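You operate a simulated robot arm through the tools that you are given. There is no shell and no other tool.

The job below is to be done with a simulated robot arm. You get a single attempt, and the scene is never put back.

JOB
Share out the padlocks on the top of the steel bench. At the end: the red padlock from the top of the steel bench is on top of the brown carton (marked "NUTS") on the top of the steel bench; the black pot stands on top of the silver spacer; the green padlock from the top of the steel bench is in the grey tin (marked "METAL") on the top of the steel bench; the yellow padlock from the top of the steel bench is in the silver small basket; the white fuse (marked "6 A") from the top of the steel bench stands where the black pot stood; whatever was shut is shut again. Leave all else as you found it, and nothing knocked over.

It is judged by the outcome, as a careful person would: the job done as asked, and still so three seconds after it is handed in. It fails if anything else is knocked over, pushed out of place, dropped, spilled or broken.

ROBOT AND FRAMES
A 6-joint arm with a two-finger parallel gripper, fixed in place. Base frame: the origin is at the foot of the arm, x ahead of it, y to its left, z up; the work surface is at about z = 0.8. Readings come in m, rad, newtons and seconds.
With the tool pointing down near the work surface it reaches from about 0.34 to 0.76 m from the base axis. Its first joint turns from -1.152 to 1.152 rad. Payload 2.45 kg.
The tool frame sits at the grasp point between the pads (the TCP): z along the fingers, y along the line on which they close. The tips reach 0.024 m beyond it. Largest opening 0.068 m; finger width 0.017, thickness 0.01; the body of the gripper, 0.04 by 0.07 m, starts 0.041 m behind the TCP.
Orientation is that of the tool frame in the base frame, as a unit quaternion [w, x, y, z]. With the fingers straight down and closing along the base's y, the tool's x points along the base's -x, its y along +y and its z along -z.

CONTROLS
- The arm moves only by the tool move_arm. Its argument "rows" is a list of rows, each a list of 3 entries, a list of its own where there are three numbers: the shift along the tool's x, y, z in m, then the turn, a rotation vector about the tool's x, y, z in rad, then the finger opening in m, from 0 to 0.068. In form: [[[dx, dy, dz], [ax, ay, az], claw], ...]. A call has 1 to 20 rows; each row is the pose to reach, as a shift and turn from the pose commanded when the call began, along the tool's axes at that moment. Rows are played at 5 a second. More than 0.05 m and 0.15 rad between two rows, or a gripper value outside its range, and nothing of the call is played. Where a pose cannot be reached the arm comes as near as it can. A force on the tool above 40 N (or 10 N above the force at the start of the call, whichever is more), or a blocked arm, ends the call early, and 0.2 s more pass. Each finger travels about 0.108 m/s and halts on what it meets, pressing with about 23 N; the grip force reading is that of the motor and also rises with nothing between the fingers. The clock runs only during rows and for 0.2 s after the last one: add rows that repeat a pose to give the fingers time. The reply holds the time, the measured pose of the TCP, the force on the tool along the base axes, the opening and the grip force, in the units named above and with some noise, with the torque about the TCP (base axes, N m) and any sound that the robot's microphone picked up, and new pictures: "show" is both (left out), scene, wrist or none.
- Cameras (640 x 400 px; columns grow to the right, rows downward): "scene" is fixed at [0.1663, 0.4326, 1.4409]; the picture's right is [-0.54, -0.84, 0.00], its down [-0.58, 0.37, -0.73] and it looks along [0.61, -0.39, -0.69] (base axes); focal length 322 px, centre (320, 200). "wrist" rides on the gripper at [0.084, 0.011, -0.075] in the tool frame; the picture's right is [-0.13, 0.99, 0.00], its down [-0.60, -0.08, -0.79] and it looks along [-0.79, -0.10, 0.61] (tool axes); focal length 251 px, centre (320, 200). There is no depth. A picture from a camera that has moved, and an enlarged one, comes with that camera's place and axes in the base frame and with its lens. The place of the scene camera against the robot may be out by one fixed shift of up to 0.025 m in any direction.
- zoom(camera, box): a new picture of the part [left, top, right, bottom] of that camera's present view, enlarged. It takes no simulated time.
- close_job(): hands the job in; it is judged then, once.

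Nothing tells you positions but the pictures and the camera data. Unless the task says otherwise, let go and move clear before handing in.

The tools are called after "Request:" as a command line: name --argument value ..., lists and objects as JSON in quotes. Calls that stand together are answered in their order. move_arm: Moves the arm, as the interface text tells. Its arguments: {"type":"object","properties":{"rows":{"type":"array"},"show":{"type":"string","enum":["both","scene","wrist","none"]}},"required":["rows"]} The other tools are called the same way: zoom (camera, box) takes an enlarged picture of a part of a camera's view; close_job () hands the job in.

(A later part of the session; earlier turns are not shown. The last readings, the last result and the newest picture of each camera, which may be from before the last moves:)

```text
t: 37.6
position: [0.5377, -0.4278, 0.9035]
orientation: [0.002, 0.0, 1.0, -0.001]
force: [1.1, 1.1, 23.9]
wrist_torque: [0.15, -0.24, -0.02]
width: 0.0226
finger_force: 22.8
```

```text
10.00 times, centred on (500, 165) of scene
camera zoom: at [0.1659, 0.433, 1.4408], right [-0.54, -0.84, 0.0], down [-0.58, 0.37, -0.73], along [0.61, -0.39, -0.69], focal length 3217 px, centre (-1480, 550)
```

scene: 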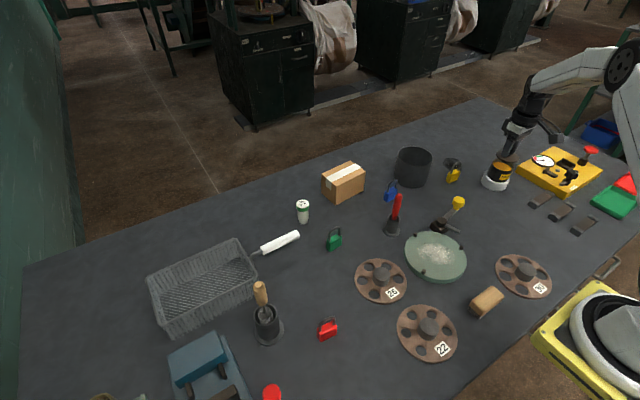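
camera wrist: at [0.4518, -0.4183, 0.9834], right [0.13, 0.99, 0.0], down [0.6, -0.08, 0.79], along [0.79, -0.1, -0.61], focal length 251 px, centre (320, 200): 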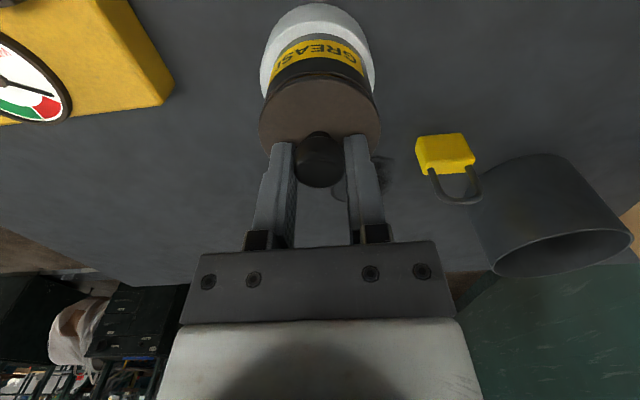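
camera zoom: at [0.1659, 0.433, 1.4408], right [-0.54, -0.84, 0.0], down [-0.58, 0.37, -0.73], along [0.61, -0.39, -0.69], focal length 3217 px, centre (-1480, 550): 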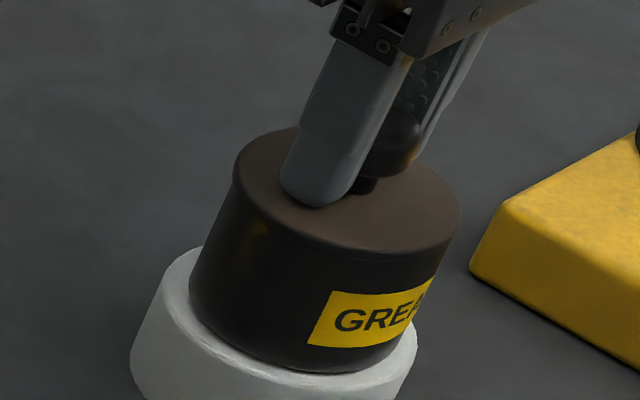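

The knob may be sliding in the fingers at this force. I'll let go, rise and look at how the lid sits.

Request:
move_arm --rows '[[[0, 0, -0.001], [0, 0, 0], 0.012], [[0, 0, -0.001], [0, 0, 0], 0.03], [[0, 0, -0.001], [0, 0, 0], 0.045], [[0, 0, -0.02], [0, 0, 0], 0.045], [[0, 0, -0.045], [0, 0, 0], 0.045], [[0, 0, -0.045], [0, 0, 0], 0.045]]' --show "wrist"

Request:
zoom --camera "scene" --box '[475, 145, 525, 185]'

Request:
zoom --camera "wrist" --box '[250, 0, 390, 112]'

```text
t: 39.0
position: [0.5362, -0.4272, 0.9462]
orientation: [0.0, 0.0, 1.0, 0.001]
force: [-0.3, 0.5, 0.9]
wrist_torque: [-0.05, -0.02, 0.01]
width: 0.0449
finger_force: 0.1
heard: snap
camera wrist: at [0.4524, -0.4182, 1.0211], right [0.13, 0.99, 0.0], down [0.6, -0.08, 0.79], along [0.79, -0.1, -0.61], focal length 251 px, centre (320, 200)
```

wrist: 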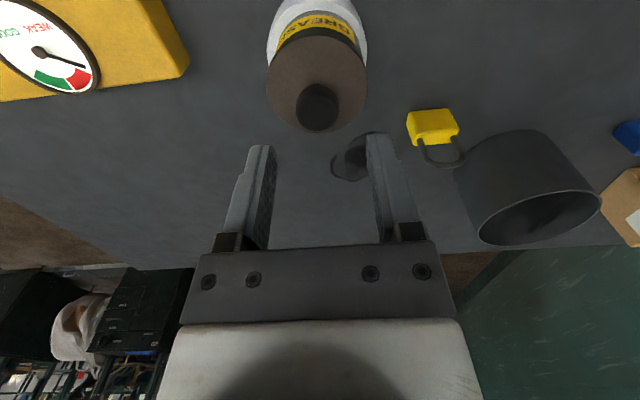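

```text
10.00 times, centred on (500, 165) of scene
camera zoom: at [0.1663, 0.4326, 1.4409], right [-0.54, -0.84, 0.0], down [-0.58, 0.37, -0.73], along [0.61, -0.39, -0.69], focal length 3217 px, centre (-1480, 550)
```

zoom: 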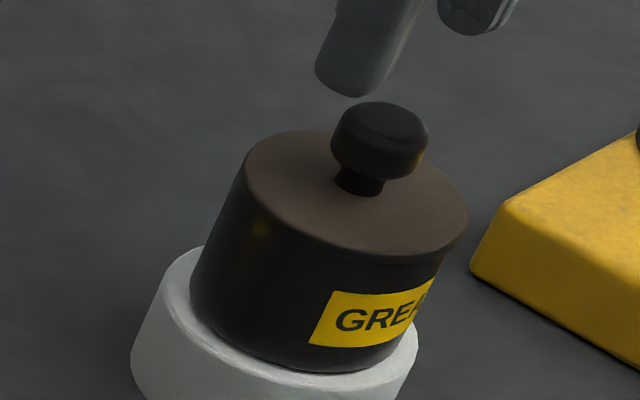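

```text
3.57 times, centred on (320, 56) of wrist
camera zoom: at [0.4524, -0.4182, 1.0211], right [0.13, 0.99, 0.0], down [0.6, -0.08, 0.79], along [0.79, -0.1, -0.61], focal length 898 px, centre (320, 714)
```

zoom: 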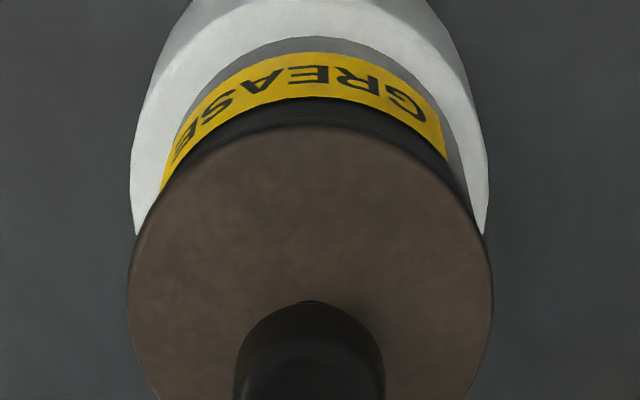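

A snap sounded on release and the lid sits flush and level, so the pot is shut on the spacer. Next is the yellow padlock at about (0.61, -0.33): I'll move above it to look.

Request:
move_arm --rows '[[[-0.02, 0.03, 0], [0, 0, 0], 0.055], [[-0.04, 0.06, 0], [0, 0, 0], 0.06], [[-0.055, 0.085, 0], [0, 0, 0], 0.06], [[-0.0685, 0.099, 0], [0, 0, 0], 0.06], [[-0.0685, 0.099, 0], [0, 0, 0], 0.06]]' --show "both"

Request:
zoom --camera "wrist" --box '[240, 0, 420, 150]'

Request:
zoom --camera "scene" --box '[475, 145, 525, 185]'

```text
t: 40.2
position: [0.6029, -0.3288, 0.9461]
orientation: [-0.001, 0.0, 1.0, 0.0]
force: [-0.1, -0.6, 0.4]
wrist_torque: [0.01, 0.03, 0.0]
width: 0.0598
finger_force: 0.0
camera wrist: at [0.5199, -0.3191, 1.0207], right [0.13, 0.99, 0.0], down [0.6, -0.08, 0.79], along [0.79, -0.1, -0.61], focal length 251 px, centre (320, 200)
```

scene: 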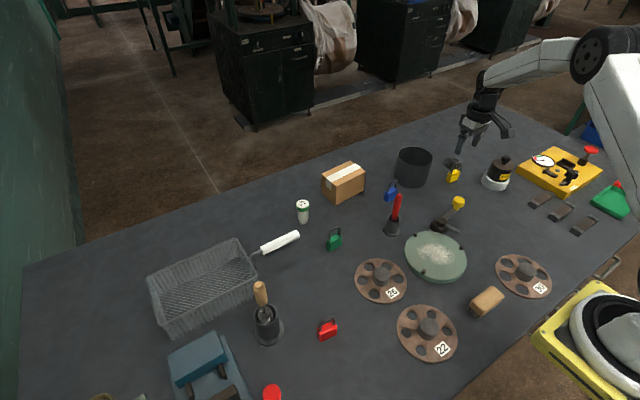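
wrist: 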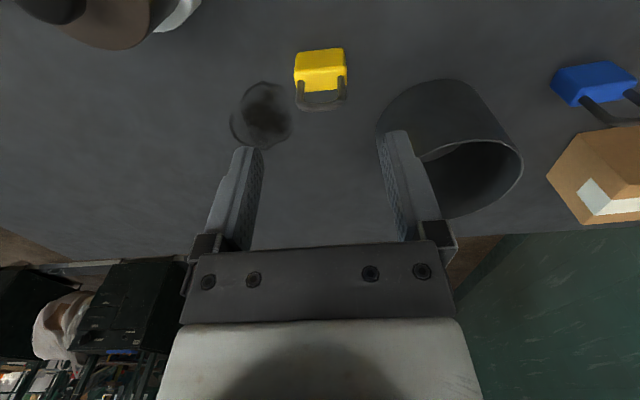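

```text
2.67 times, centred on (330, 75) of wrist
camera zoom: at [0.5199, -0.3191, 1.0207], right [0.13, 0.99, 0.0], down [0.6, -0.08, 0.79], along [0.79, -0.1, -0.61], focal length 670 px, centre (293, 533)
```

zoom: 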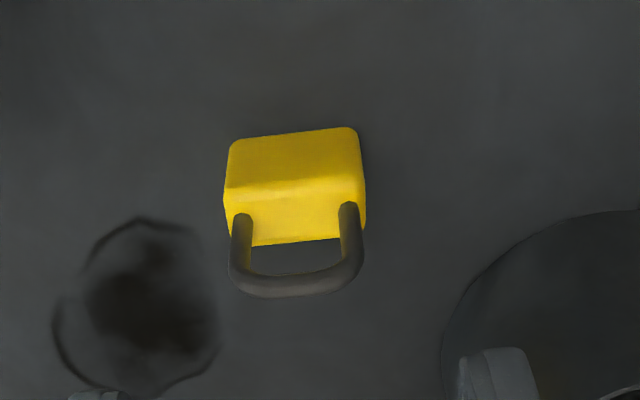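

```text
10.00 times, centred on (500, 165) of scene
camera zoom: at [0.1663, 0.4327, 1.4409], right [-0.54, -0.84, 0.0], down [-0.58, 0.37, -0.73], along [0.61, -0.39, -0.69], focal length 3217 px, centre (-1480, 550)
```

zoom: 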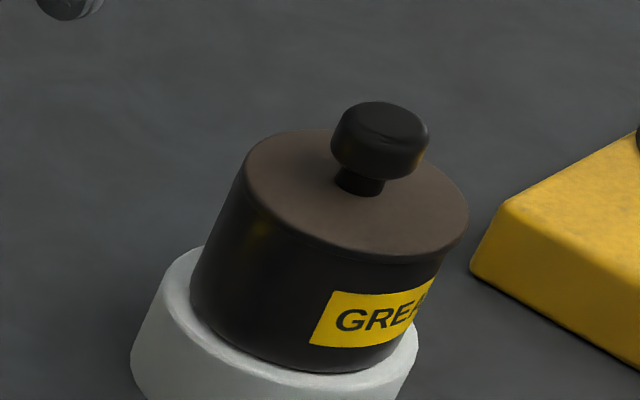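

The yellow padlock stands at about (0.6155, -0.3305), its body 0.039 wide along y, 0.017 thick and 0.03 tall, with the shackle top near z = 0.868. I'll also look at the tin beside it from here.

Request:
zoom --camera "wrist" --box '[360, 60, 540, 230]'

Request:
zoom --camera "scene" --box '[370, 130, 470, 210]'

Request:
zoom --camera "wrist" --box '[520, 40, 640, 240]'

```text
2.35 times, centred on (450, 145) of wrist
camera zoom: at [0.5199, -0.3191, 1.0207], right [0.13, 0.99, 0.0], down [0.6, -0.08, 0.79], along [0.79, -0.1, -0.61], focal length 592 px, centre (14, 329)
```

zoom: 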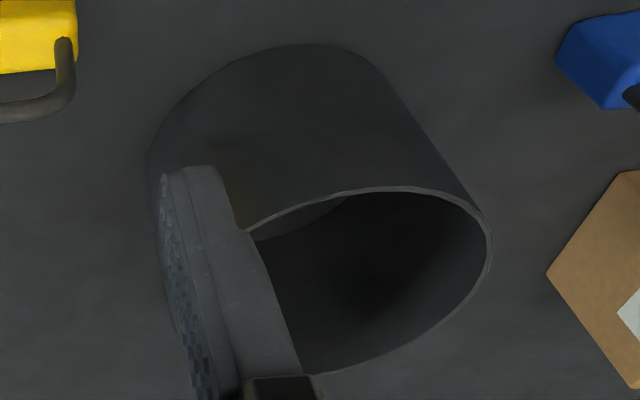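

```text
5.00 times, centred on (420, 170) of scene
camera zoom: at [0.1663, 0.4327, 1.4409], right [-0.54, -0.84, 0.0], down [-0.58, 0.37, -0.73], along [0.61, -0.39, -0.69], focal length 1609 px, centre (-180, 350)
```

zoom: 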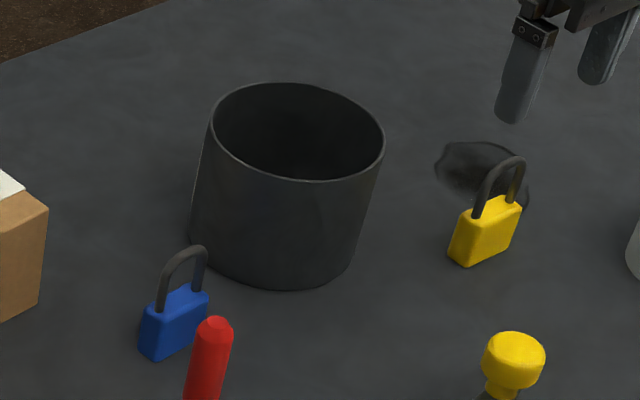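

```text
2.00 times, centred on (580, 140) of wrist
camera zoom: at [0.5199, -0.3191, 1.0207], right [0.13, 0.99, 0.0], down [0.6, -0.08, 0.79], along [0.79, -0.1, -0.61], focal length 503 px, centre (-200, 320)
```

zoom: 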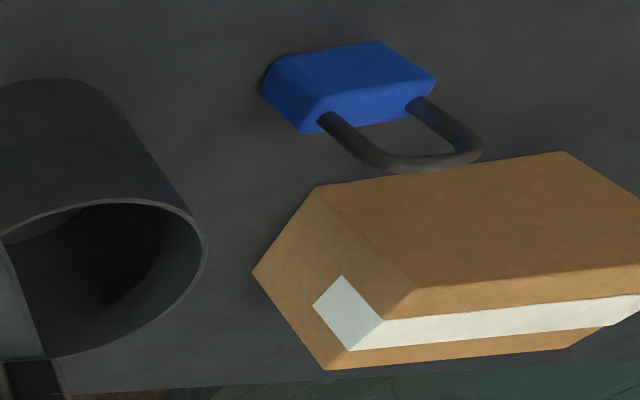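

The tin is open, about 0.1 m wide and 0.077 m tall, so it's far enough from the padlock. I'll lower onto the yellow padlock, fingers to either side of its body.

Request:
move_arm --rows '[[[-0.0116, -0.0004, 0.03], [0, 0, 0], 0.06], [[-0.0116, -0.0004, 0.06], [0, 0, 0], 0.06], [[-0.0116, -0.0004, 0.085], [0, 0, 0], 0.06], [[-0.0116, -0.0004, 0.1], [0, 0, 0], 0.06], [[-0.0116, -0.0004, 0.1105], [0, 0, 0], 0.06], [[-0.0116, -0.0004, 0.1105], [0, 0, 0], 0.06]]' --show "wrist"

Request:
zoom --camera "scene" --box '[410, 130, 510, 210]'

```text
t: 41.6
position: [0.6156, -0.3297, 0.8356]
orientation: [0.0, 0.0, 1.0, 0.0]
force: [-0.4, 0.3, 0.5]
wrist_torque: [0.02, 0.03, 0.0]
width: 0.0598
finger_force: 0.1
camera wrist: at [0.532, -0.3201, 0.9101], right [0.13, 0.99, 0.0], down [0.6, -0.08, 0.79], along [0.79, -0.1, -0.61], focal length 251 px, centre (320, 200)
```

wrist: 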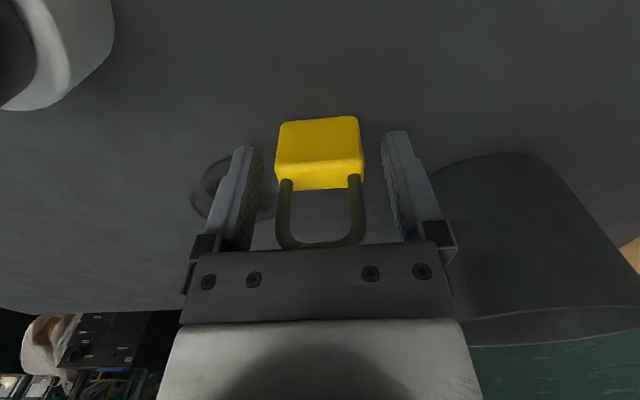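

```text
5.00 times, centred on (460, 170) of scene
camera zoom: at [0.1663, 0.4326, 1.4409], right [-0.54, -0.84, 0.0], down [-0.58, 0.37, -0.73], along [0.61, -0.39, -0.69], focal length 1609 px, centre (-380, 350)
```

zoom: 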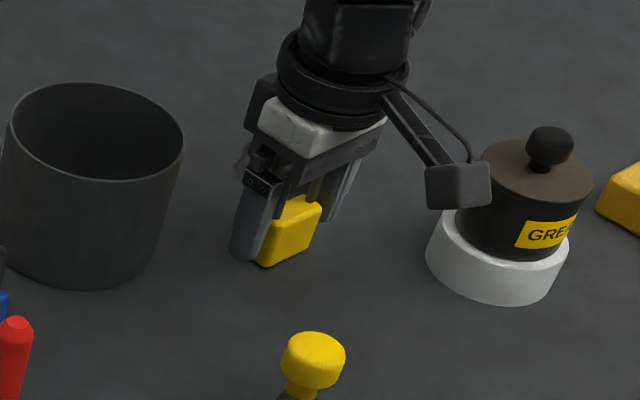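

The fingers straddle the padlock evenly with no contact. Closing and lifting a little.

Request:
move_arm --rows '[[[0, 0, 0], [0, 0, 0], 0.045], [[0, 0, 0], [0, 0, 0], 0.035], [[0, 0, 0], [0, 0, 0], 0.028], [[0, 0, 0], [0, 0, 0], 0.028], [[0, 0, -0.015], [0, 0, 0], 0.028], [[0, 0, -0.04], [0, 0, 0], 0.028], [[0, 0, -0.04], [0, 0, 0], 0.028]]' --show "wrist"

Request:
zoom --camera "scene" --box '[410, 130, 510, 210]'

```text
t: 43.2
position: [0.6155, -0.3304, 0.876]
orientation: [0.0, 0.0, 1.0, 0.0]
force: [0.5, -0.5, -0.6]
wrist_torque: [0.02, 0.02, -0.01]
width: 0.0399
finger_force: 23.2
camera wrist: at [0.5319, -0.3197, 0.9496], right [0.13, 0.99, 0.0], down [0.6, -0.08, 0.79], along [0.79, -0.1, -0.61], focal length 251 px, centre (320, 200)
```

wrist: 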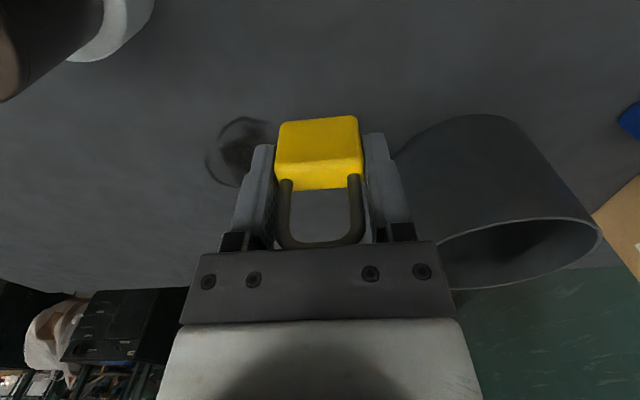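

```text
5.00 times, centred on (460, 170) of scene
camera zoom: at [0.1663, 0.4326, 1.4409], right [-0.54, -0.84, 0.0], down [-0.58, 0.37, -0.73], along [0.61, -0.39, -0.69], focal length 1609 px, centre (-380, 350)
```

zoom: 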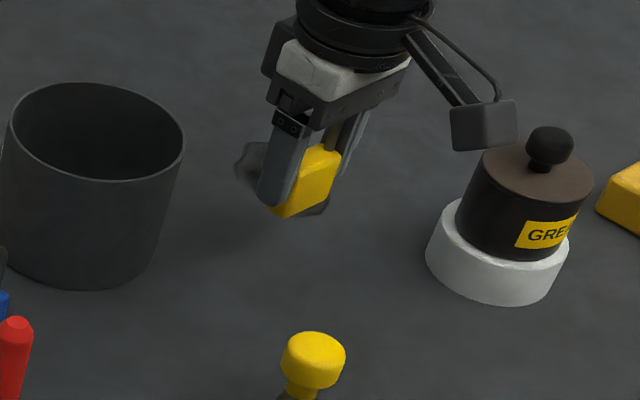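

The yellow padlock is held (0.040 m, upright). I'll raise it to about z = 1.03 and carry it across, toward the basket.

Request:
move_arm --rows '[[[0, 0, -0.04], [0, 0, 0], 0.028], [[0, 0, -0.08], [0, 0, 0], 0.028], [[0, 0, -0.12], [0, 0, 0], 0.028], [[0, 0, -0.155], [0, 0, 0], 0.028], [[0.0012, 0.047, -0.155], [0, 0, 0], 0.028], [[0.0024, 0.094, -0.155], [0, 0, 0], 0.028], [[0.0036, 0.141, -0.155], [0, 0, 0], 0.028], [[0.0048, 0.188, -0.155], [0, 0, 0], 0.028], [[0.006, 0.235, -0.155], [0, 0, 0], 0.028], [[0.0072, 0.282, -0.155], [0, 0, 0], 0.028], [[0.0084, 0.329, -0.155], [0, 0, 0], 0.028], [[0.0096, 0.376, -0.155], [0, 0, 0], 0.028], [[0.0108, 0.423, -0.155], [0, 0, 0], 0.028], [[0.012, 0.47, -0.155], [0, 0, 0], 0.028], [[0.0132, 0.517, -0.155], [0, 0, 0], 0.028], [[0.0144, 0.564, -0.155], [0, 0, 0], 0.028], [[0.0156, 0.611, -0.155], [0, 0, 0], 0.028], [[0.0166, 0.658, -0.155], [0, 0, 0], 0.028], [[0.0166, 0.658, -0.155], [0, 0, 0], 0.028]]' --show "both"

```text
t: 47.2
position: [0.6005, 0.3283, 1.0328]
orientation: [0.0, 0.0, 1.0, 0.0]
force: [-0.3, 0.6, -0.2]
wrist_torque: [0.02, -0.01, 0.02]
width: 0.0395
finger_force: 22.6
camera wrist: at [0.5162, 0.3378, 1.1067], right [0.13, 0.99, 0.0], down [0.6, -0.08, 0.79], along [0.79, -0.1, -0.61], focal length 251 px, centre (320, 200)
```

scene: 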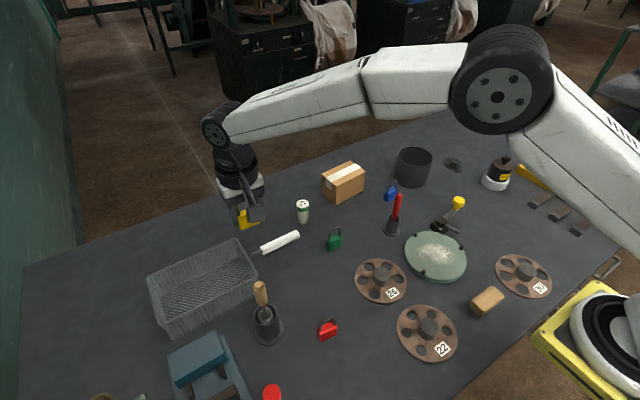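
wrist: 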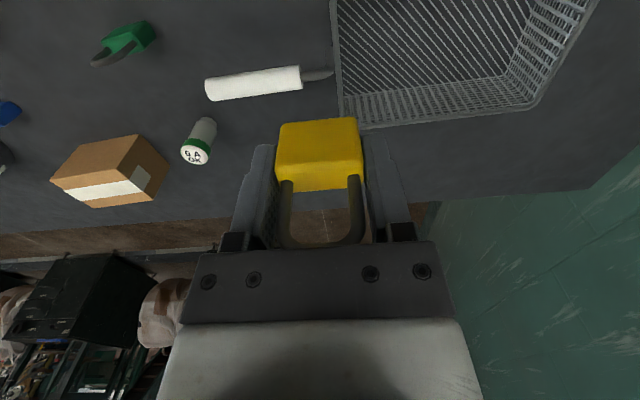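

I can see the basket's near end and the wire floor. I'll enlarge the view to measure its walls.

Request:
zoom --camera "wrist" --box '[310, 0, 610, 150]'

Request:
zoom --camera "scene" --box '[135, 200, 315, 350]'

```text
2.13 times, centred on (460, 75) of wrist
camera zoom: at [0.5162, 0.3378, 1.1067], right [0.13, 0.99, 0.0], down [0.6, -0.08, 0.79], along [0.79, -0.1, -0.61], focal length 536 px, centre (21, 467)
```

zoom: 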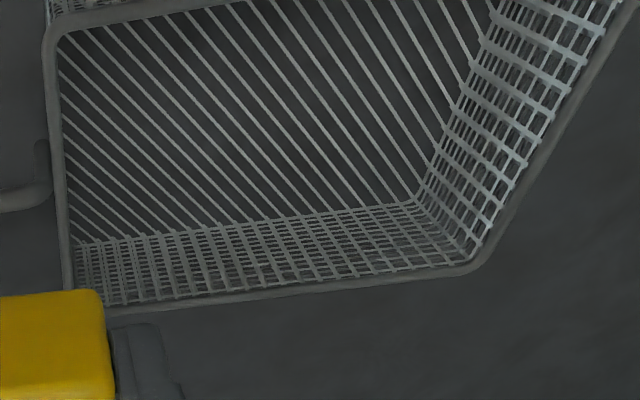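

```text
2.67 times, centred on (225, 275) of scene
camera zoom: at [0.1663, 0.4327, 1.4409], right [-0.54, -0.84, 0.0], down [-0.58, 0.37, -0.73], along [0.61, -0.39, -0.69], focal length 858 px, centre (573, 0)
```

zoom: 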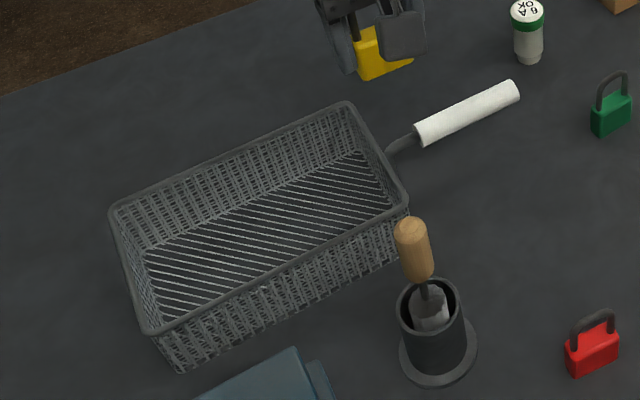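

The basket spans about x 0.575–0.69 and y 0.34–0.54, with its rim near z = 0.87. I'll move over (0.615, 0.40) inside it and go part way down to check clearance.

Request:
move_arm --rows '[[[-0.008, 0.036, 0], [0, 0, 0], 0.028], [[-0.015, 0.0725, 0], [0, 0, 0], 0.028], [[-0.015, 0.0725, 0.04], [0, 0, 0], 0.028], [[-0.015, 0.0725, 0.08], [0, 0, 0], 0.028], [[-0.015, 0.0725, 0.1], [0, 0, 0], 0.028], [[-0.015, 0.0725, 0.1], [0, 0, 0], 0.028]]' --show "both"

Request:
zoom --camera "scene" --box '[135, 190, 315, 340]'

Request:
zoom --camera "wrist" --box '[180, 0, 520, 200]'

```text
t: 48.6
position: [0.6141, 0.4015, 0.9318]
orientation: [0.0, 0.001, 1.0, 0.0]
force: [0.2, 0.9, -0.2]
wrist_torque: [0.03, -0.03, -0.03]
width: 0.0396
finger_force: 22.9
camera wrist: at [0.5289, 0.411, 1.0068], right [0.13, 0.99, 0.0], down [0.6, -0.08, 0.79], along [0.79, -0.1, -0.61], focal length 251 px, centre (320, 200)
```

scene: 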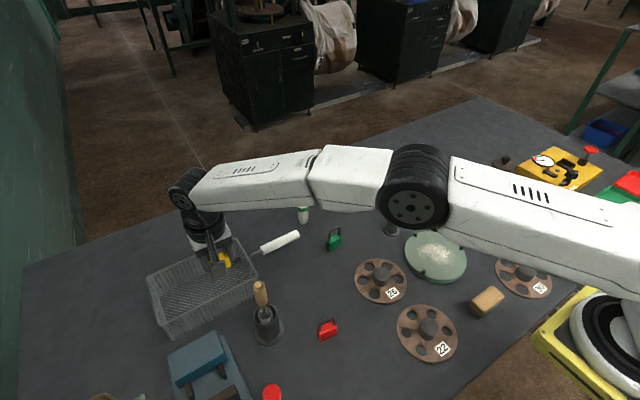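
wrist: 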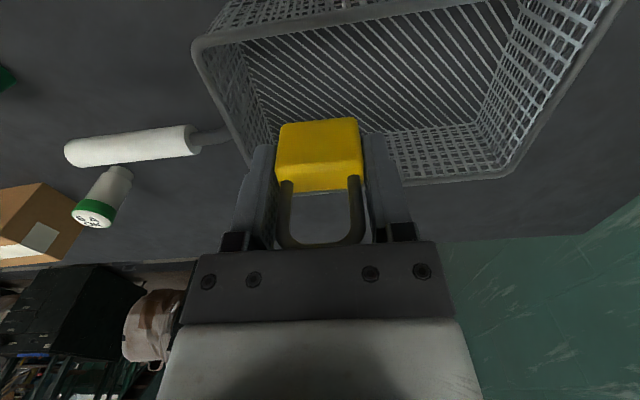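

```text
2.67 times, centred on (225, 265) of scene
camera zoom: at [0.1663, 0.4326, 1.4409], right [-0.54, -0.84, 0.0], down [-0.58, 0.37, -0.73], along [0.61, -0.39, -0.69], focal length 858 px, centre (573, 27)
```

zoom: 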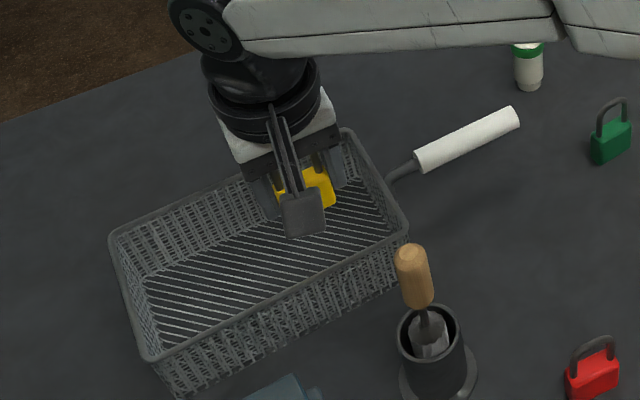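

```text
1.88 times, centred on (350, 100) of wrist
camera zoom: at [0.5289, 0.411, 1.0068], right [0.13, 0.99, 0.0], down [0.6, -0.08, 0.79], along [0.79, -0.1, -0.61], focal length 473 px, centre (264, 388)
```

zoom: 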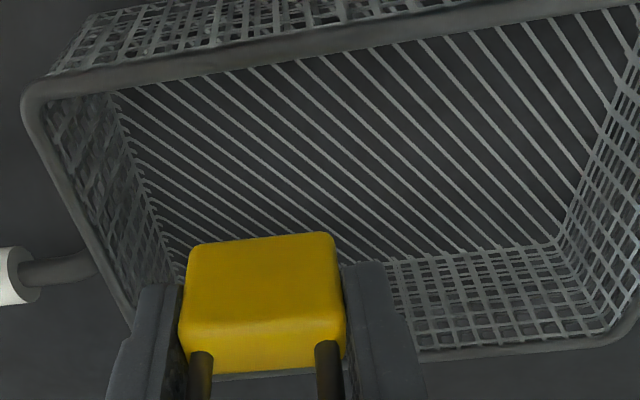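

Clearances to all basket walls look fine. I'll lower the padlock into the basket to just above its floor.

Request:
move_arm --rows '[[[0, 0, 0.025], [0, 0, 0], 0.028], [[0, 0, 0.05], [0, 0, 0], 0.028], [[0, 0, 0.07], [0, 0, 0], 0.028], [[0, 0, 0.082], [0, 0, 0], 0.028], [[0, 0, 0.082], [0, 0, 0], 0.028]]' --show "both"

Request:
zoom --camera "scene" --box '[155, 200, 285, 310]'

```text
t: 49.8
position: [0.6155, 0.4029, 0.849]
orientation: [0.0, 0.0, 1.0, 0.0]
force: [-0.6, 0.9, -0.1]
wrist_torque: [0.01, -0.01, 0.01]
width: 0.0393
finger_force: 23.3
camera wrist: at [0.5312, 0.412, 0.9227], right [0.13, 0.99, 0.0], down [0.6, -0.08, 0.79], along [0.79, -0.1, -0.61], focal length 251 px, centre (320, 200)
```

scene: 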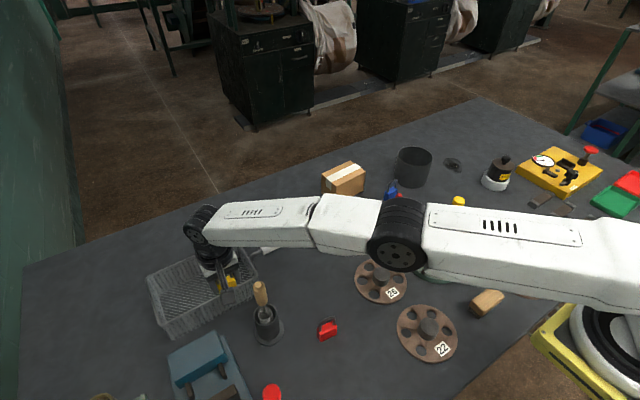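
wrist: 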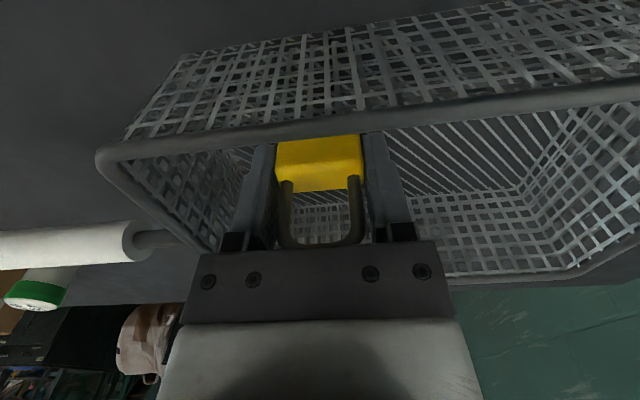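

```text
3.64 times, centred on (220, 255) of scene
camera zoom: at [0.1663, 0.4326, 1.4409], right [-0.54, -0.84, 0.0], down [-0.58, 0.37, -0.73], along [0.61, -0.39, -0.69], focal length 1170 px, centre (684, 0)
```

zoom: 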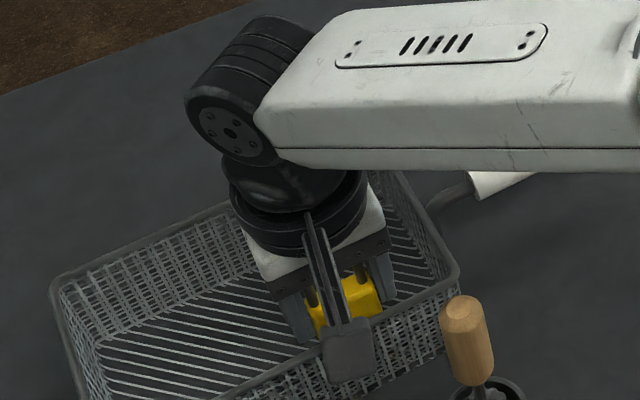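

No contact yet. Lowering in small steps to the basket's floor.

Request:
move_arm --rows '[[[0, 0, 0.003], [0, 0, 0], 0.028], [[0, 0, 0.006], [0, 0, 0], 0.028], [[0, 0, 0.008], [0, 0, 0], 0.028], [[0, 0, 0.008], [0, 0, 0], 0.028]]' --show "none"

```text
t: 50.8
position: [0.6137, 0.401, 0.8418]
orientation: [0.0, 0.0, 1.0, 0.0]
force: [0.6, -0.4, -1.3]
wrist_torque: [-0.01, 0.0, -0.03]
width: 0.0396
finger_force: 23.3
```

Still free. Continuing down in 1–2 mm steps.

Request:
move_arm --rows '[[[0, 0, 0.001], [0, 0, 0], 0.028], [[0, 0, 0.002], [0, 0, 0], 0.028], [[0, 0, 0.002], [0, 0, 0], 0.028]]' --show "none"

```text
t: 51.6
position: [0.6158, 0.401, 0.8404]
orientation: [0.001, 0.001, 1.0, 0.002]
force: [-2.7, 0.1, 8.9]
wrist_torque: [-0.06, 0.13, -0.02]
width: 0.0393
finger_force: 23.1
```

The padlock rests on the basket floor (9 N). Releasing gently and rising straight up.

Request:
move_arm --rows '[[[0, 0, -0.0005], [0, 0, 0], 0.036], [[0, 0, -0.0005], [0, 0, 0], 0.044], [[0, 0, -0.0005], [0, 0, 0], 0.054], [[0, 0, -0.0005], [0, 0, 0], 0.054], [[0, 0, -0.02], [0, 0, 0], 0.054], [[0, 0, -0.06], [0, 0, 0], 0.054], [[0, 0, -0.1], [0, 0, 0], 0.054], [[0, 0, -0.14], [0, 0, 0], 0.054], [[0, 0, -0.14], [0, 0, 0], 0.054]]' --show "both"

Request:
zoom --camera "wrist" --box '[180, 0, 520, 200]'

```text
t: 53.6
position: [0.6144, 0.4036, 0.9792]
orientation: [0.001, -0.001, 1.0, 0.0]
force: [0.5, -0.8, -0.3]
wrist_torque: [-0.03, 0.0, -0.01]
width: 0.0541
finger_force: 0.0
camera wrist: at [0.5304, 0.4129, 1.0535], right [0.13, 0.99, 0.0], down [0.6, -0.08, 0.79], along [0.79, -0.1, -0.61], focal length 251 px, centre (320, 200)
```

scene: 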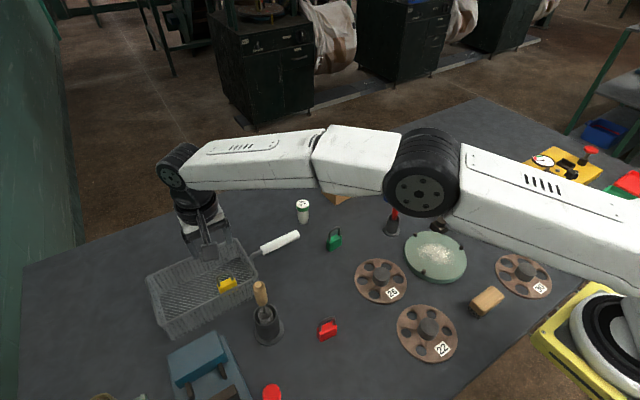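
wrist: 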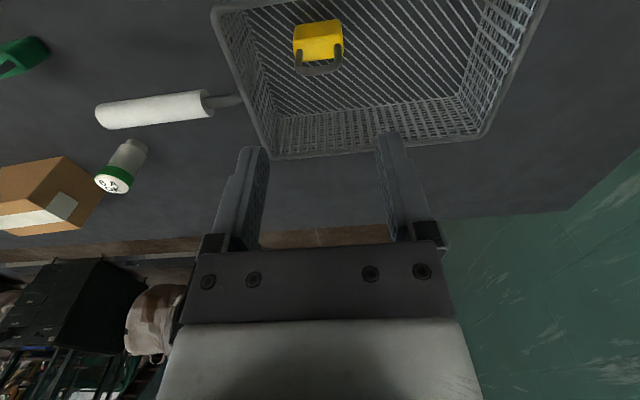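

```text
1.88 times, centred on (350, 100) of wrist
camera zoom: at [0.5304, 0.4129, 1.0535], right [0.13, 0.99, 0.0], down [0.6, -0.08, 0.79], along [0.79, -0.1, -0.61], focal length 473 px, centre (264, 388)
```

zoom: 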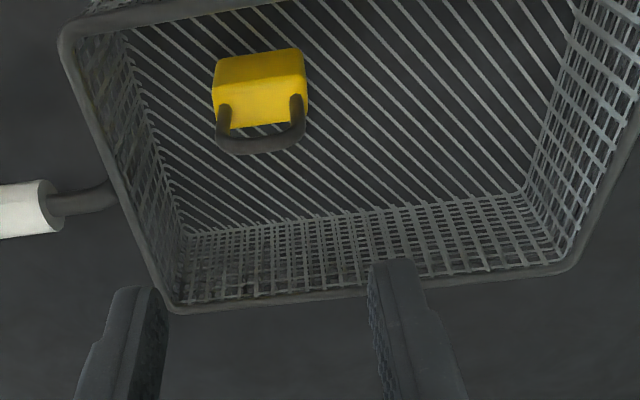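

The yellow padlock stands upright in the basket. Next I go over the green padlock at about (0.60, 0.12).

Request:
move_arm --rows '[[[0.004, -0.047, 0], [0, 0, 0], 0.06], [[0.008, -0.094, 0], [0, 0, 0], 0.06], [[0.012, -0.14, 0], [0, 0, 0], 0.06], [[0.016, -0.187, 0], [0, 0, 0], 0.06], [[0.02, -0.234, 0], [0, 0, 0], 0.06], [[0.025, -0.28, 0], [0, 0, 0], 0.06], [[0.025, -0.28, 0.03], [0, 0, 0], 0.06], [[0.025, -0.28, 0.03], [0, 0, 0], 0.06]]' --show "both"

Request:
zoom --camera "wrist" --box '[220, 0, 420, 150]'

Request:
zoom --camera "scene" --box '[280, 180, 400, 270]'

```text
t: 55.4
position: [0.591, 0.119, 0.9475]
orientation: [0.0, 0.0, 1.0, 0.0]
force: [-0.5, -0.1, 0.2]
wrist_torque: [0.0, 0.03, 0.01]
width: 0.06
finger_force: 0.2
camera wrist: at [0.507, 0.1294, 1.0225], right [0.13, 0.99, 0.0], down [0.6, -0.08, 0.79], along [0.79, -0.1, -0.61], focal length 251 px, centre (320, 200)
```

scene: 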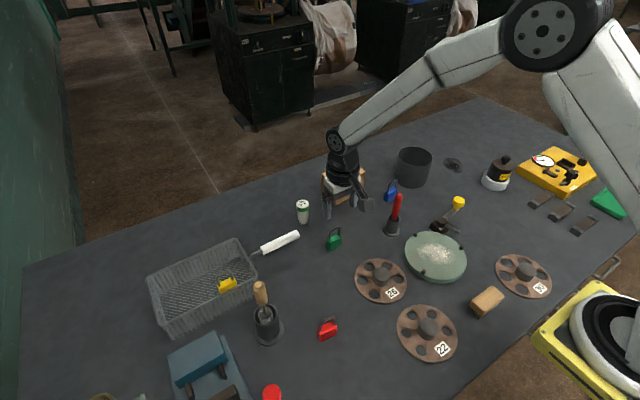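
wrist: 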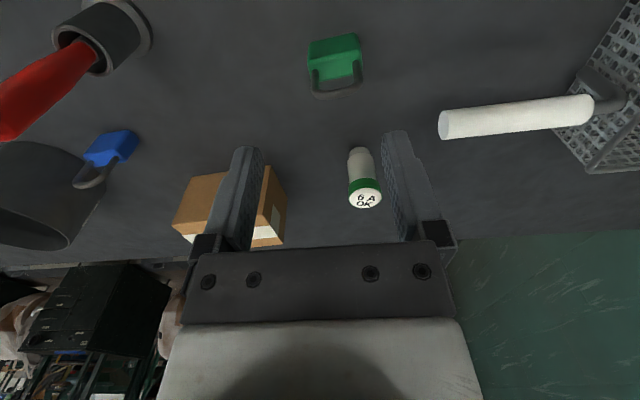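

```text
2.67 times, centred on (320, 75) of wrist
camera zoom: at [0.507, 0.1294, 1.0225], right [0.13, 0.99, 0.0], down [0.6, -0.08, 0.79], along [0.79, -0.1, -0.61], focal length 670 px, centre (320, 533)
```

zoom: 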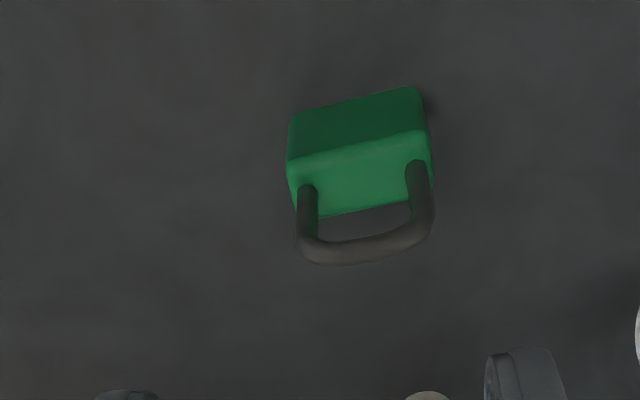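

```text
4.44 times, centred on (340, 225) of scene
camera zoom: at [0.1663, 0.4326, 1.4409], right [-0.54, -0.84, 0.0], down [-0.58, 0.37, -0.73], along [0.61, -0.39, -0.69], focal length 1430 px, centre (231, 89)
```

zoom: 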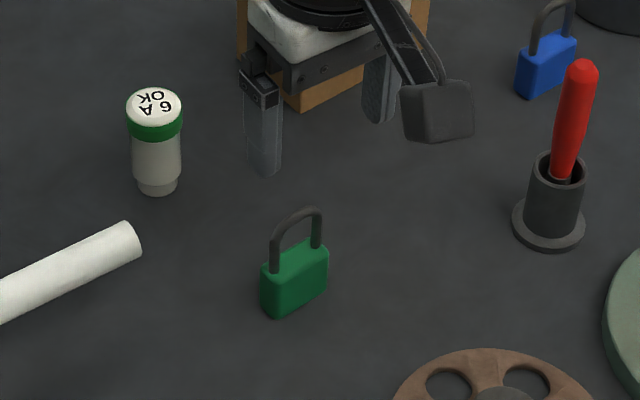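

The green padlock is centred at about (0.596, 0.130), turned about 3° from square. I'll line up and lower onto its body, holding it slightly higher so it can go into the tin.

Request:
move_arm --rows '[[[-0.005, 0.0112, 0.025], [0, 0, -0.05], 0.06], [[-0.005, 0.0112, 0.055], [0, 0, -0.05], 0.06], [[-0.005, 0.0112, 0.08], [0, 0, -0.05], 0.06], [[-0.005, 0.0112, 0.098], [0, 0, -0.05], 0.06], [[-0.005, 0.0112, 0.1083], [0, 0, -0.05], 0.06], [[-0.005, 0.0112, 0.1083], [0, 0, -0.05], 0.06]]' --show "wrist"

Request:
zoom --camera "scene" --box '[280, 180, 400, 270]'

```text
t: 56.8
position: [0.595, 0.1312, 0.8387]
orientation: [0.0, -0.025, 1.0, -0.001]
force: [0.4, 0.7, 0.2]
wrist_torque: [0.0, -0.01, 0.0]
width: 0.06
finger_force: 0.0
camera wrist: at [0.51, 0.1371, 0.913], right [0.08, 1.0, 0.0], down [0.61, -0.05, 0.79], along [0.79, -0.06, -0.61], focal length 251 px, centre (320, 200)
```

wrist: 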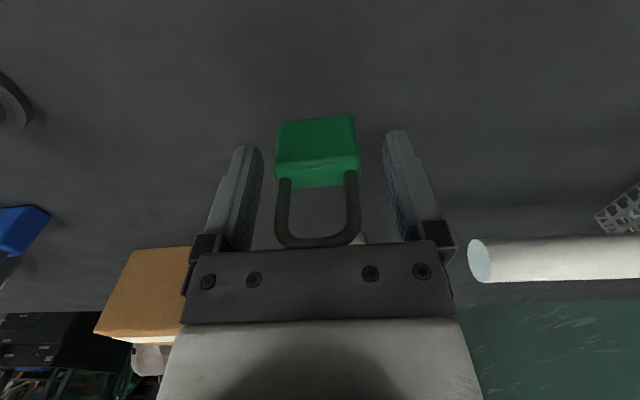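

```text
4.44 times, centred on (340, 225) of scene
camera zoom: at [0.1663, 0.4326, 1.4409], right [-0.54, -0.84, 0.0], down [-0.58, 0.37, -0.73], along [0.61, -0.39, -0.69], focal length 1430 px, centre (231, 89)
```

zoom: 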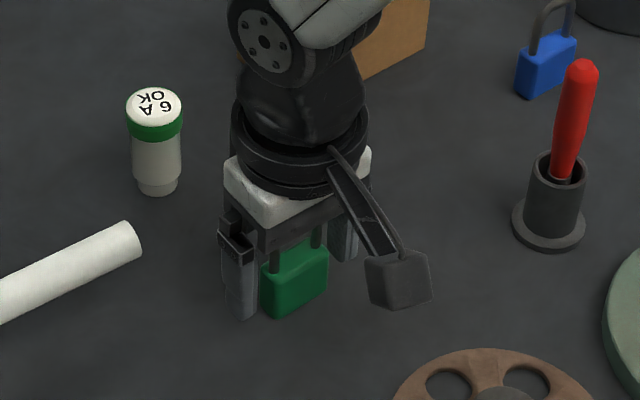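

Fingers are on either side of the green padlock. Closing and lifting.

Request:
move_arm --rows '[[[0, 0, 0], [0, 0, 0], 0.045], [[0, 0, 0], [0, 0, 0], 0.035], [[0, 0, 0], [0, 0, 0], 0.028], [[0, 0, 0], [0, 0, 0], 0.028], [[0, 0, -0.015], [0, 0, 0], 0.028], [[0, 0, -0.04], [0, 0, 0], 0.028], [[0, 0, -0.08], [0, 0, 0], 0.028], [[0, 0, -0.12], [0, 0, 0], 0.028], [[0, 0, -0.16], [0, 0, 0], 0.028], [[0, 0, -0.18], [0, 0, 0], 0.028], [[0, 0, -0.18], [0, 0, 0], 0.028]]' --show "both"

```text
t: 59.2
position: [0.5942, 0.1332, 1.0228]
orientation: [0.001, -0.024, 1.0, 0.001]
force: [0.2, 0.4, -0.8]
wrist_torque: [-0.01, -0.01, -0.02]
width: 0.0397
finger_force: 22.9
camera wrist: at [0.5094, 0.1392, 1.0959], right [0.08, 1.0, 0.0], down [0.61, -0.05, 0.79], along [0.79, -0.06, -0.61], focal length 251 px, centre (320, 200)
```

scene: 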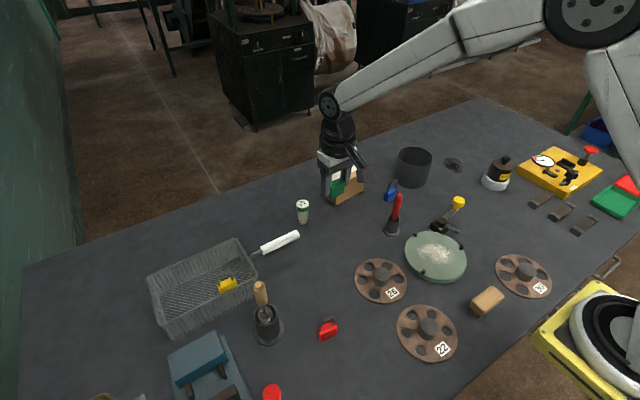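
wrist: 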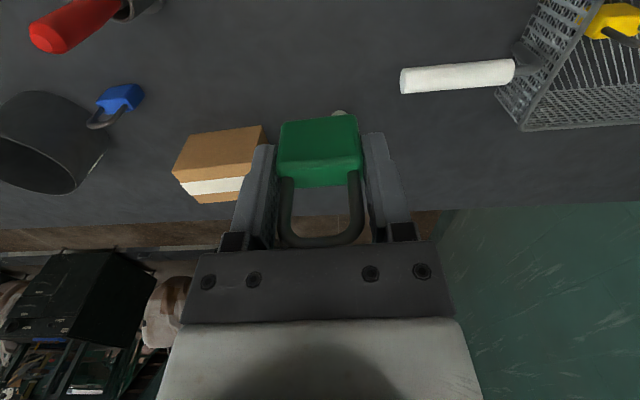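

The green padlock is held upright. I'll carry it toward the tin and stop short, to measure the tin with the wrist camera.

Request:
move_arm --rows '[[[-0.0027, -0.0464, 0], [0, 0, 0.01], 0.028], [[-0.0054, -0.0928, 0], [0, 0, 0.02], 0.028], [[-0.008, -0.1393, 0], [0, 0, 0.03], 0.028], [[-0.0107, -0.1857, 0], [0, 0, 0.04], 0.028], [[-0.0134, -0.2322, 0], [0, 0, 0.05], 0.028], [[-0.0134, -0.2322, 0], [0, 0, 0.05], 0.028]]' --show "both"

Request:
zoom --camera "wrist" --box '[130, 60, 330, 200]'

```text
t: 60.6
position: [0.6205, -0.099, 1.0206]
orientation: [-0.001, 0.0, 1.0, 0.0]
force: [0.0, -1.3, -0.6]
wrist_torque: [-0.02, -0.01, -0.02]
width: 0.0395
finger_force: 22.8
camera wrist: at [0.5348, -0.0895, 1.095], right [0.13, 0.99, 0.0], down [0.6, -0.08, 0.79], along [0.79, -0.1, -0.61], focal length 251 px, centre (320, 200)
```

scene: 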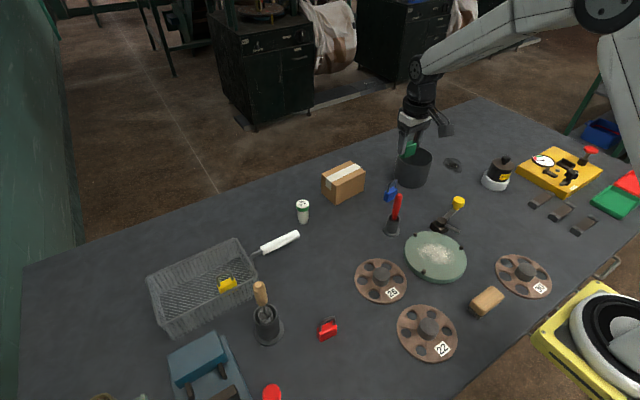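
wrist: 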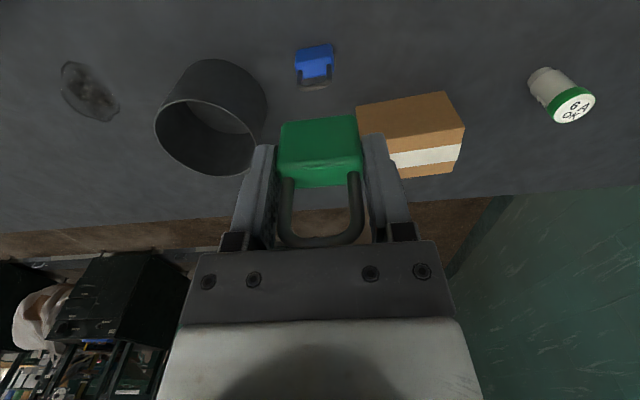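

```text
2.86 times, centred on (230, 130) of wrist
camera zoom: at [0.5348, -0.0895, 1.095], right [0.13, 0.99, 0.0], down [0.6, -0.08, 0.79], along [0.79, -0.1, -0.61], focal length 718 px, centre (577, 400)
```

zoom: 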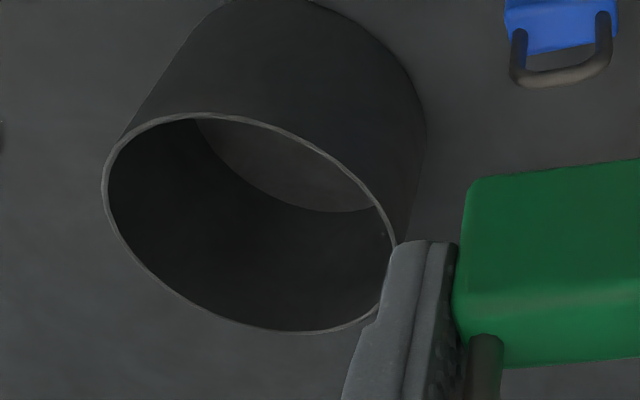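

The tin is centred at about (0.695, -0.230), about 0.10 m wide with its rim near z = 0.883. I'll move over its centre, staying high, and check.

Request:
move_arm --rows '[[[-0.025, -0.0433, 0], [0, 0, 0], 0.028], [[-0.05, -0.0867, 0], [0, 0, 0], 0.028], [[-0.075, -0.13, 0], [0, 0, 0], 0.028], [[-0.075, -0.13, 0.03], [0, 0, 0], 0.028], [[-0.075, -0.13, 0.055], [0, 0, 0], 0.028], [[-0.075, -0.13, 0.055], [0, 0, 0], 0.028]]' --show "both"

Request:
zoom --camera "wrist" --box '[200, 0, 440, 200]'

Request:
zoom --camera "scene" --box '[370, 110, 470, 200]'

```text
t: 62.0
position: [0.6939, -0.2297, 0.9656]
orientation: [0.0, 0.0, 1.0, 0.0]
force: [0.2, -0.2, -0.8]
wrist_torque: [0.0, 0.03, 0.04]
width: 0.0398
finger_force: 23.3
camera wrist: at [0.6095, -0.2197, 1.0399], right [0.13, 0.99, 0.0], down [0.6, -0.08, 0.79], along [0.79, -0.1, -0.61], focal length 251 px, centre (320, 200)
```

scene: 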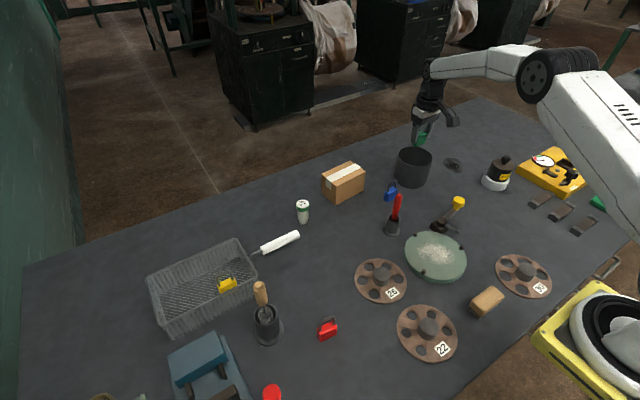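
wrist: 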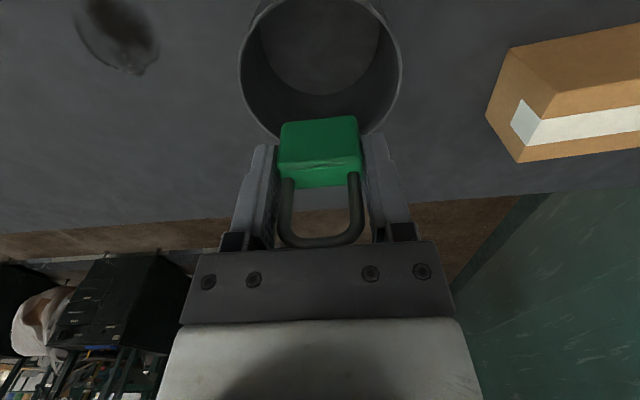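

```text
2.00 times, centred on (320, 100) of wrist
camera zoom: at [0.6095, -0.2197, 1.0399], right [0.13, 0.99, 0.0], down [0.6, -0.08, 0.79], along [0.79, -0.1, -0.61], focal length 503 px, centre (320, 400)
```

zoom: 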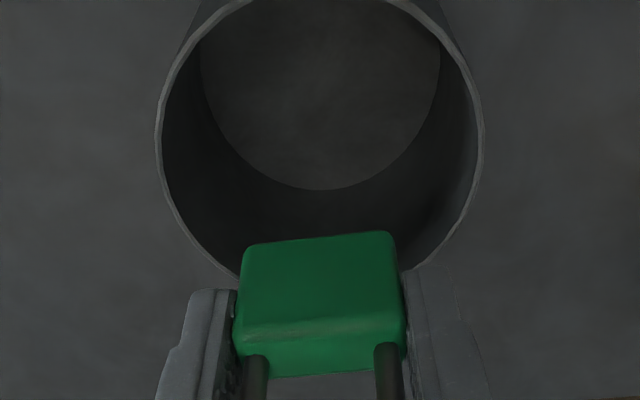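

```text
4.44 times, centred on (420, 155) of scene
camera zoom: at [0.1664, 0.4326, 1.4409], right [-0.54, -0.84, 0.0], down [-0.58, 0.37, -0.73], along [0.61, -0.39, -0.69], focal length 1430 px, centre (-124, 400)
```

zoom: 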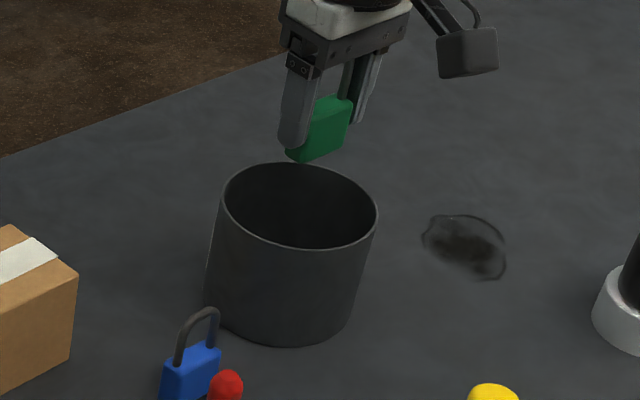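

The padlock is centred over the tin's opening. Lowering it inside to just above its floor.

Request:
move_arm --rows '[[[0, 0, 0.03], [0, 0, 0], 0.028], [[0, 0, 0.06], [0, 0, 0], 0.028], [[0, 0, 0.085], [0, 0, 0], 0.028], [[0, 0, 0.105], [0, 0, 0], 0.028], [[0, 0, 0.115], [0, 0, 0], 0.028], [[0, 0, 0.115], [0, 0, 0], 0.028]]' --show "both"

Request:
zoom --camera "scene" --box '[370, 110, 470, 200]'

```text
t: 63.4
position: [0.6931, -0.2289, 0.8489]
orientation: [0.0, 0.0, 1.0, 0.0]
force: [-0.1, -0.8, -0.9]
wrist_torque: [0.0, -0.05, 0.02]
width: 0.0396
finger_force: 23.0
camera wrist: at [0.6095, -0.219, 0.9246], right [0.13, 0.99, 0.0], down [0.6, -0.08, 0.79], along [0.79, -0.1, -0.61], focal length 251 px, centre (320, 200)
```

scene: 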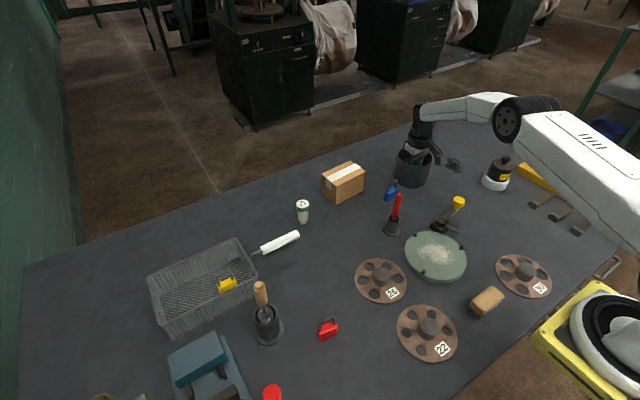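
wrist: 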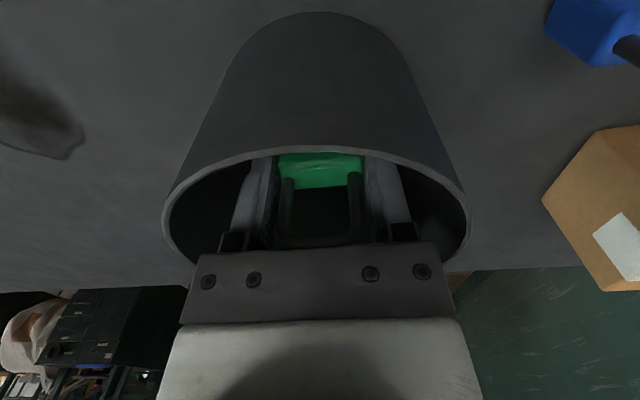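

```text
4.44 times, centred on (420, 155) of scene
camera zoom: at [0.1663, 0.4326, 1.4409], right [-0.54, -0.84, 0.0], down [-0.58, 0.37, -0.73], along [0.61, -0.39, -0.69], focal length 1430 px, centre (-124, 400)
```

zoom: 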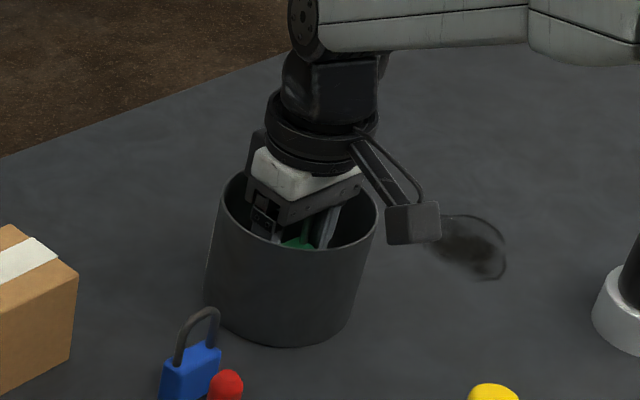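

Still clear of everything. Small steps down to the tin's floor.

Request:
move_arm --rows '[[[0, 0, 0.002], [0, 0, 0], 0.028], [[0, 0, 0.004], [0, 0, 0], 0.028], [[0, 0, 0.006], [0, 0, 0], 0.028], [[0, 0, 0.006], [0, 0, 0], 0.028]]' --show "none"

```text
t: 64.4
position: [0.6949, -0.2283, 0.8457]
orientation: [0.001, 0.0, 1.0, 0.0]
force: [-0.7, -0.1, -1.5]
wrist_torque: [0.02, 0.01, -0.01]
width: 0.0397
finger_force: 23.1
```

No contact yet; continuing.

Request:
move_arm --rows '[[[0, 0, 0.001], [0, 0, 0], 0.028], [[0, 0, 0.002], [0, 0, 0], 0.028], [[0, 0, 0.002], [0, 0, 0], 0.028]]' --show "none"

```text
t: 65.2
position: [0.6946, -0.2287, 0.8441]
orientation: [0.0, 0.001, 1.0, -0.001]
force: [0.1, 0.8, 0.1]
wrist_torque: [0.05, 0.05, 0.0]
width: 0.0394
finger_force: 23.2
```

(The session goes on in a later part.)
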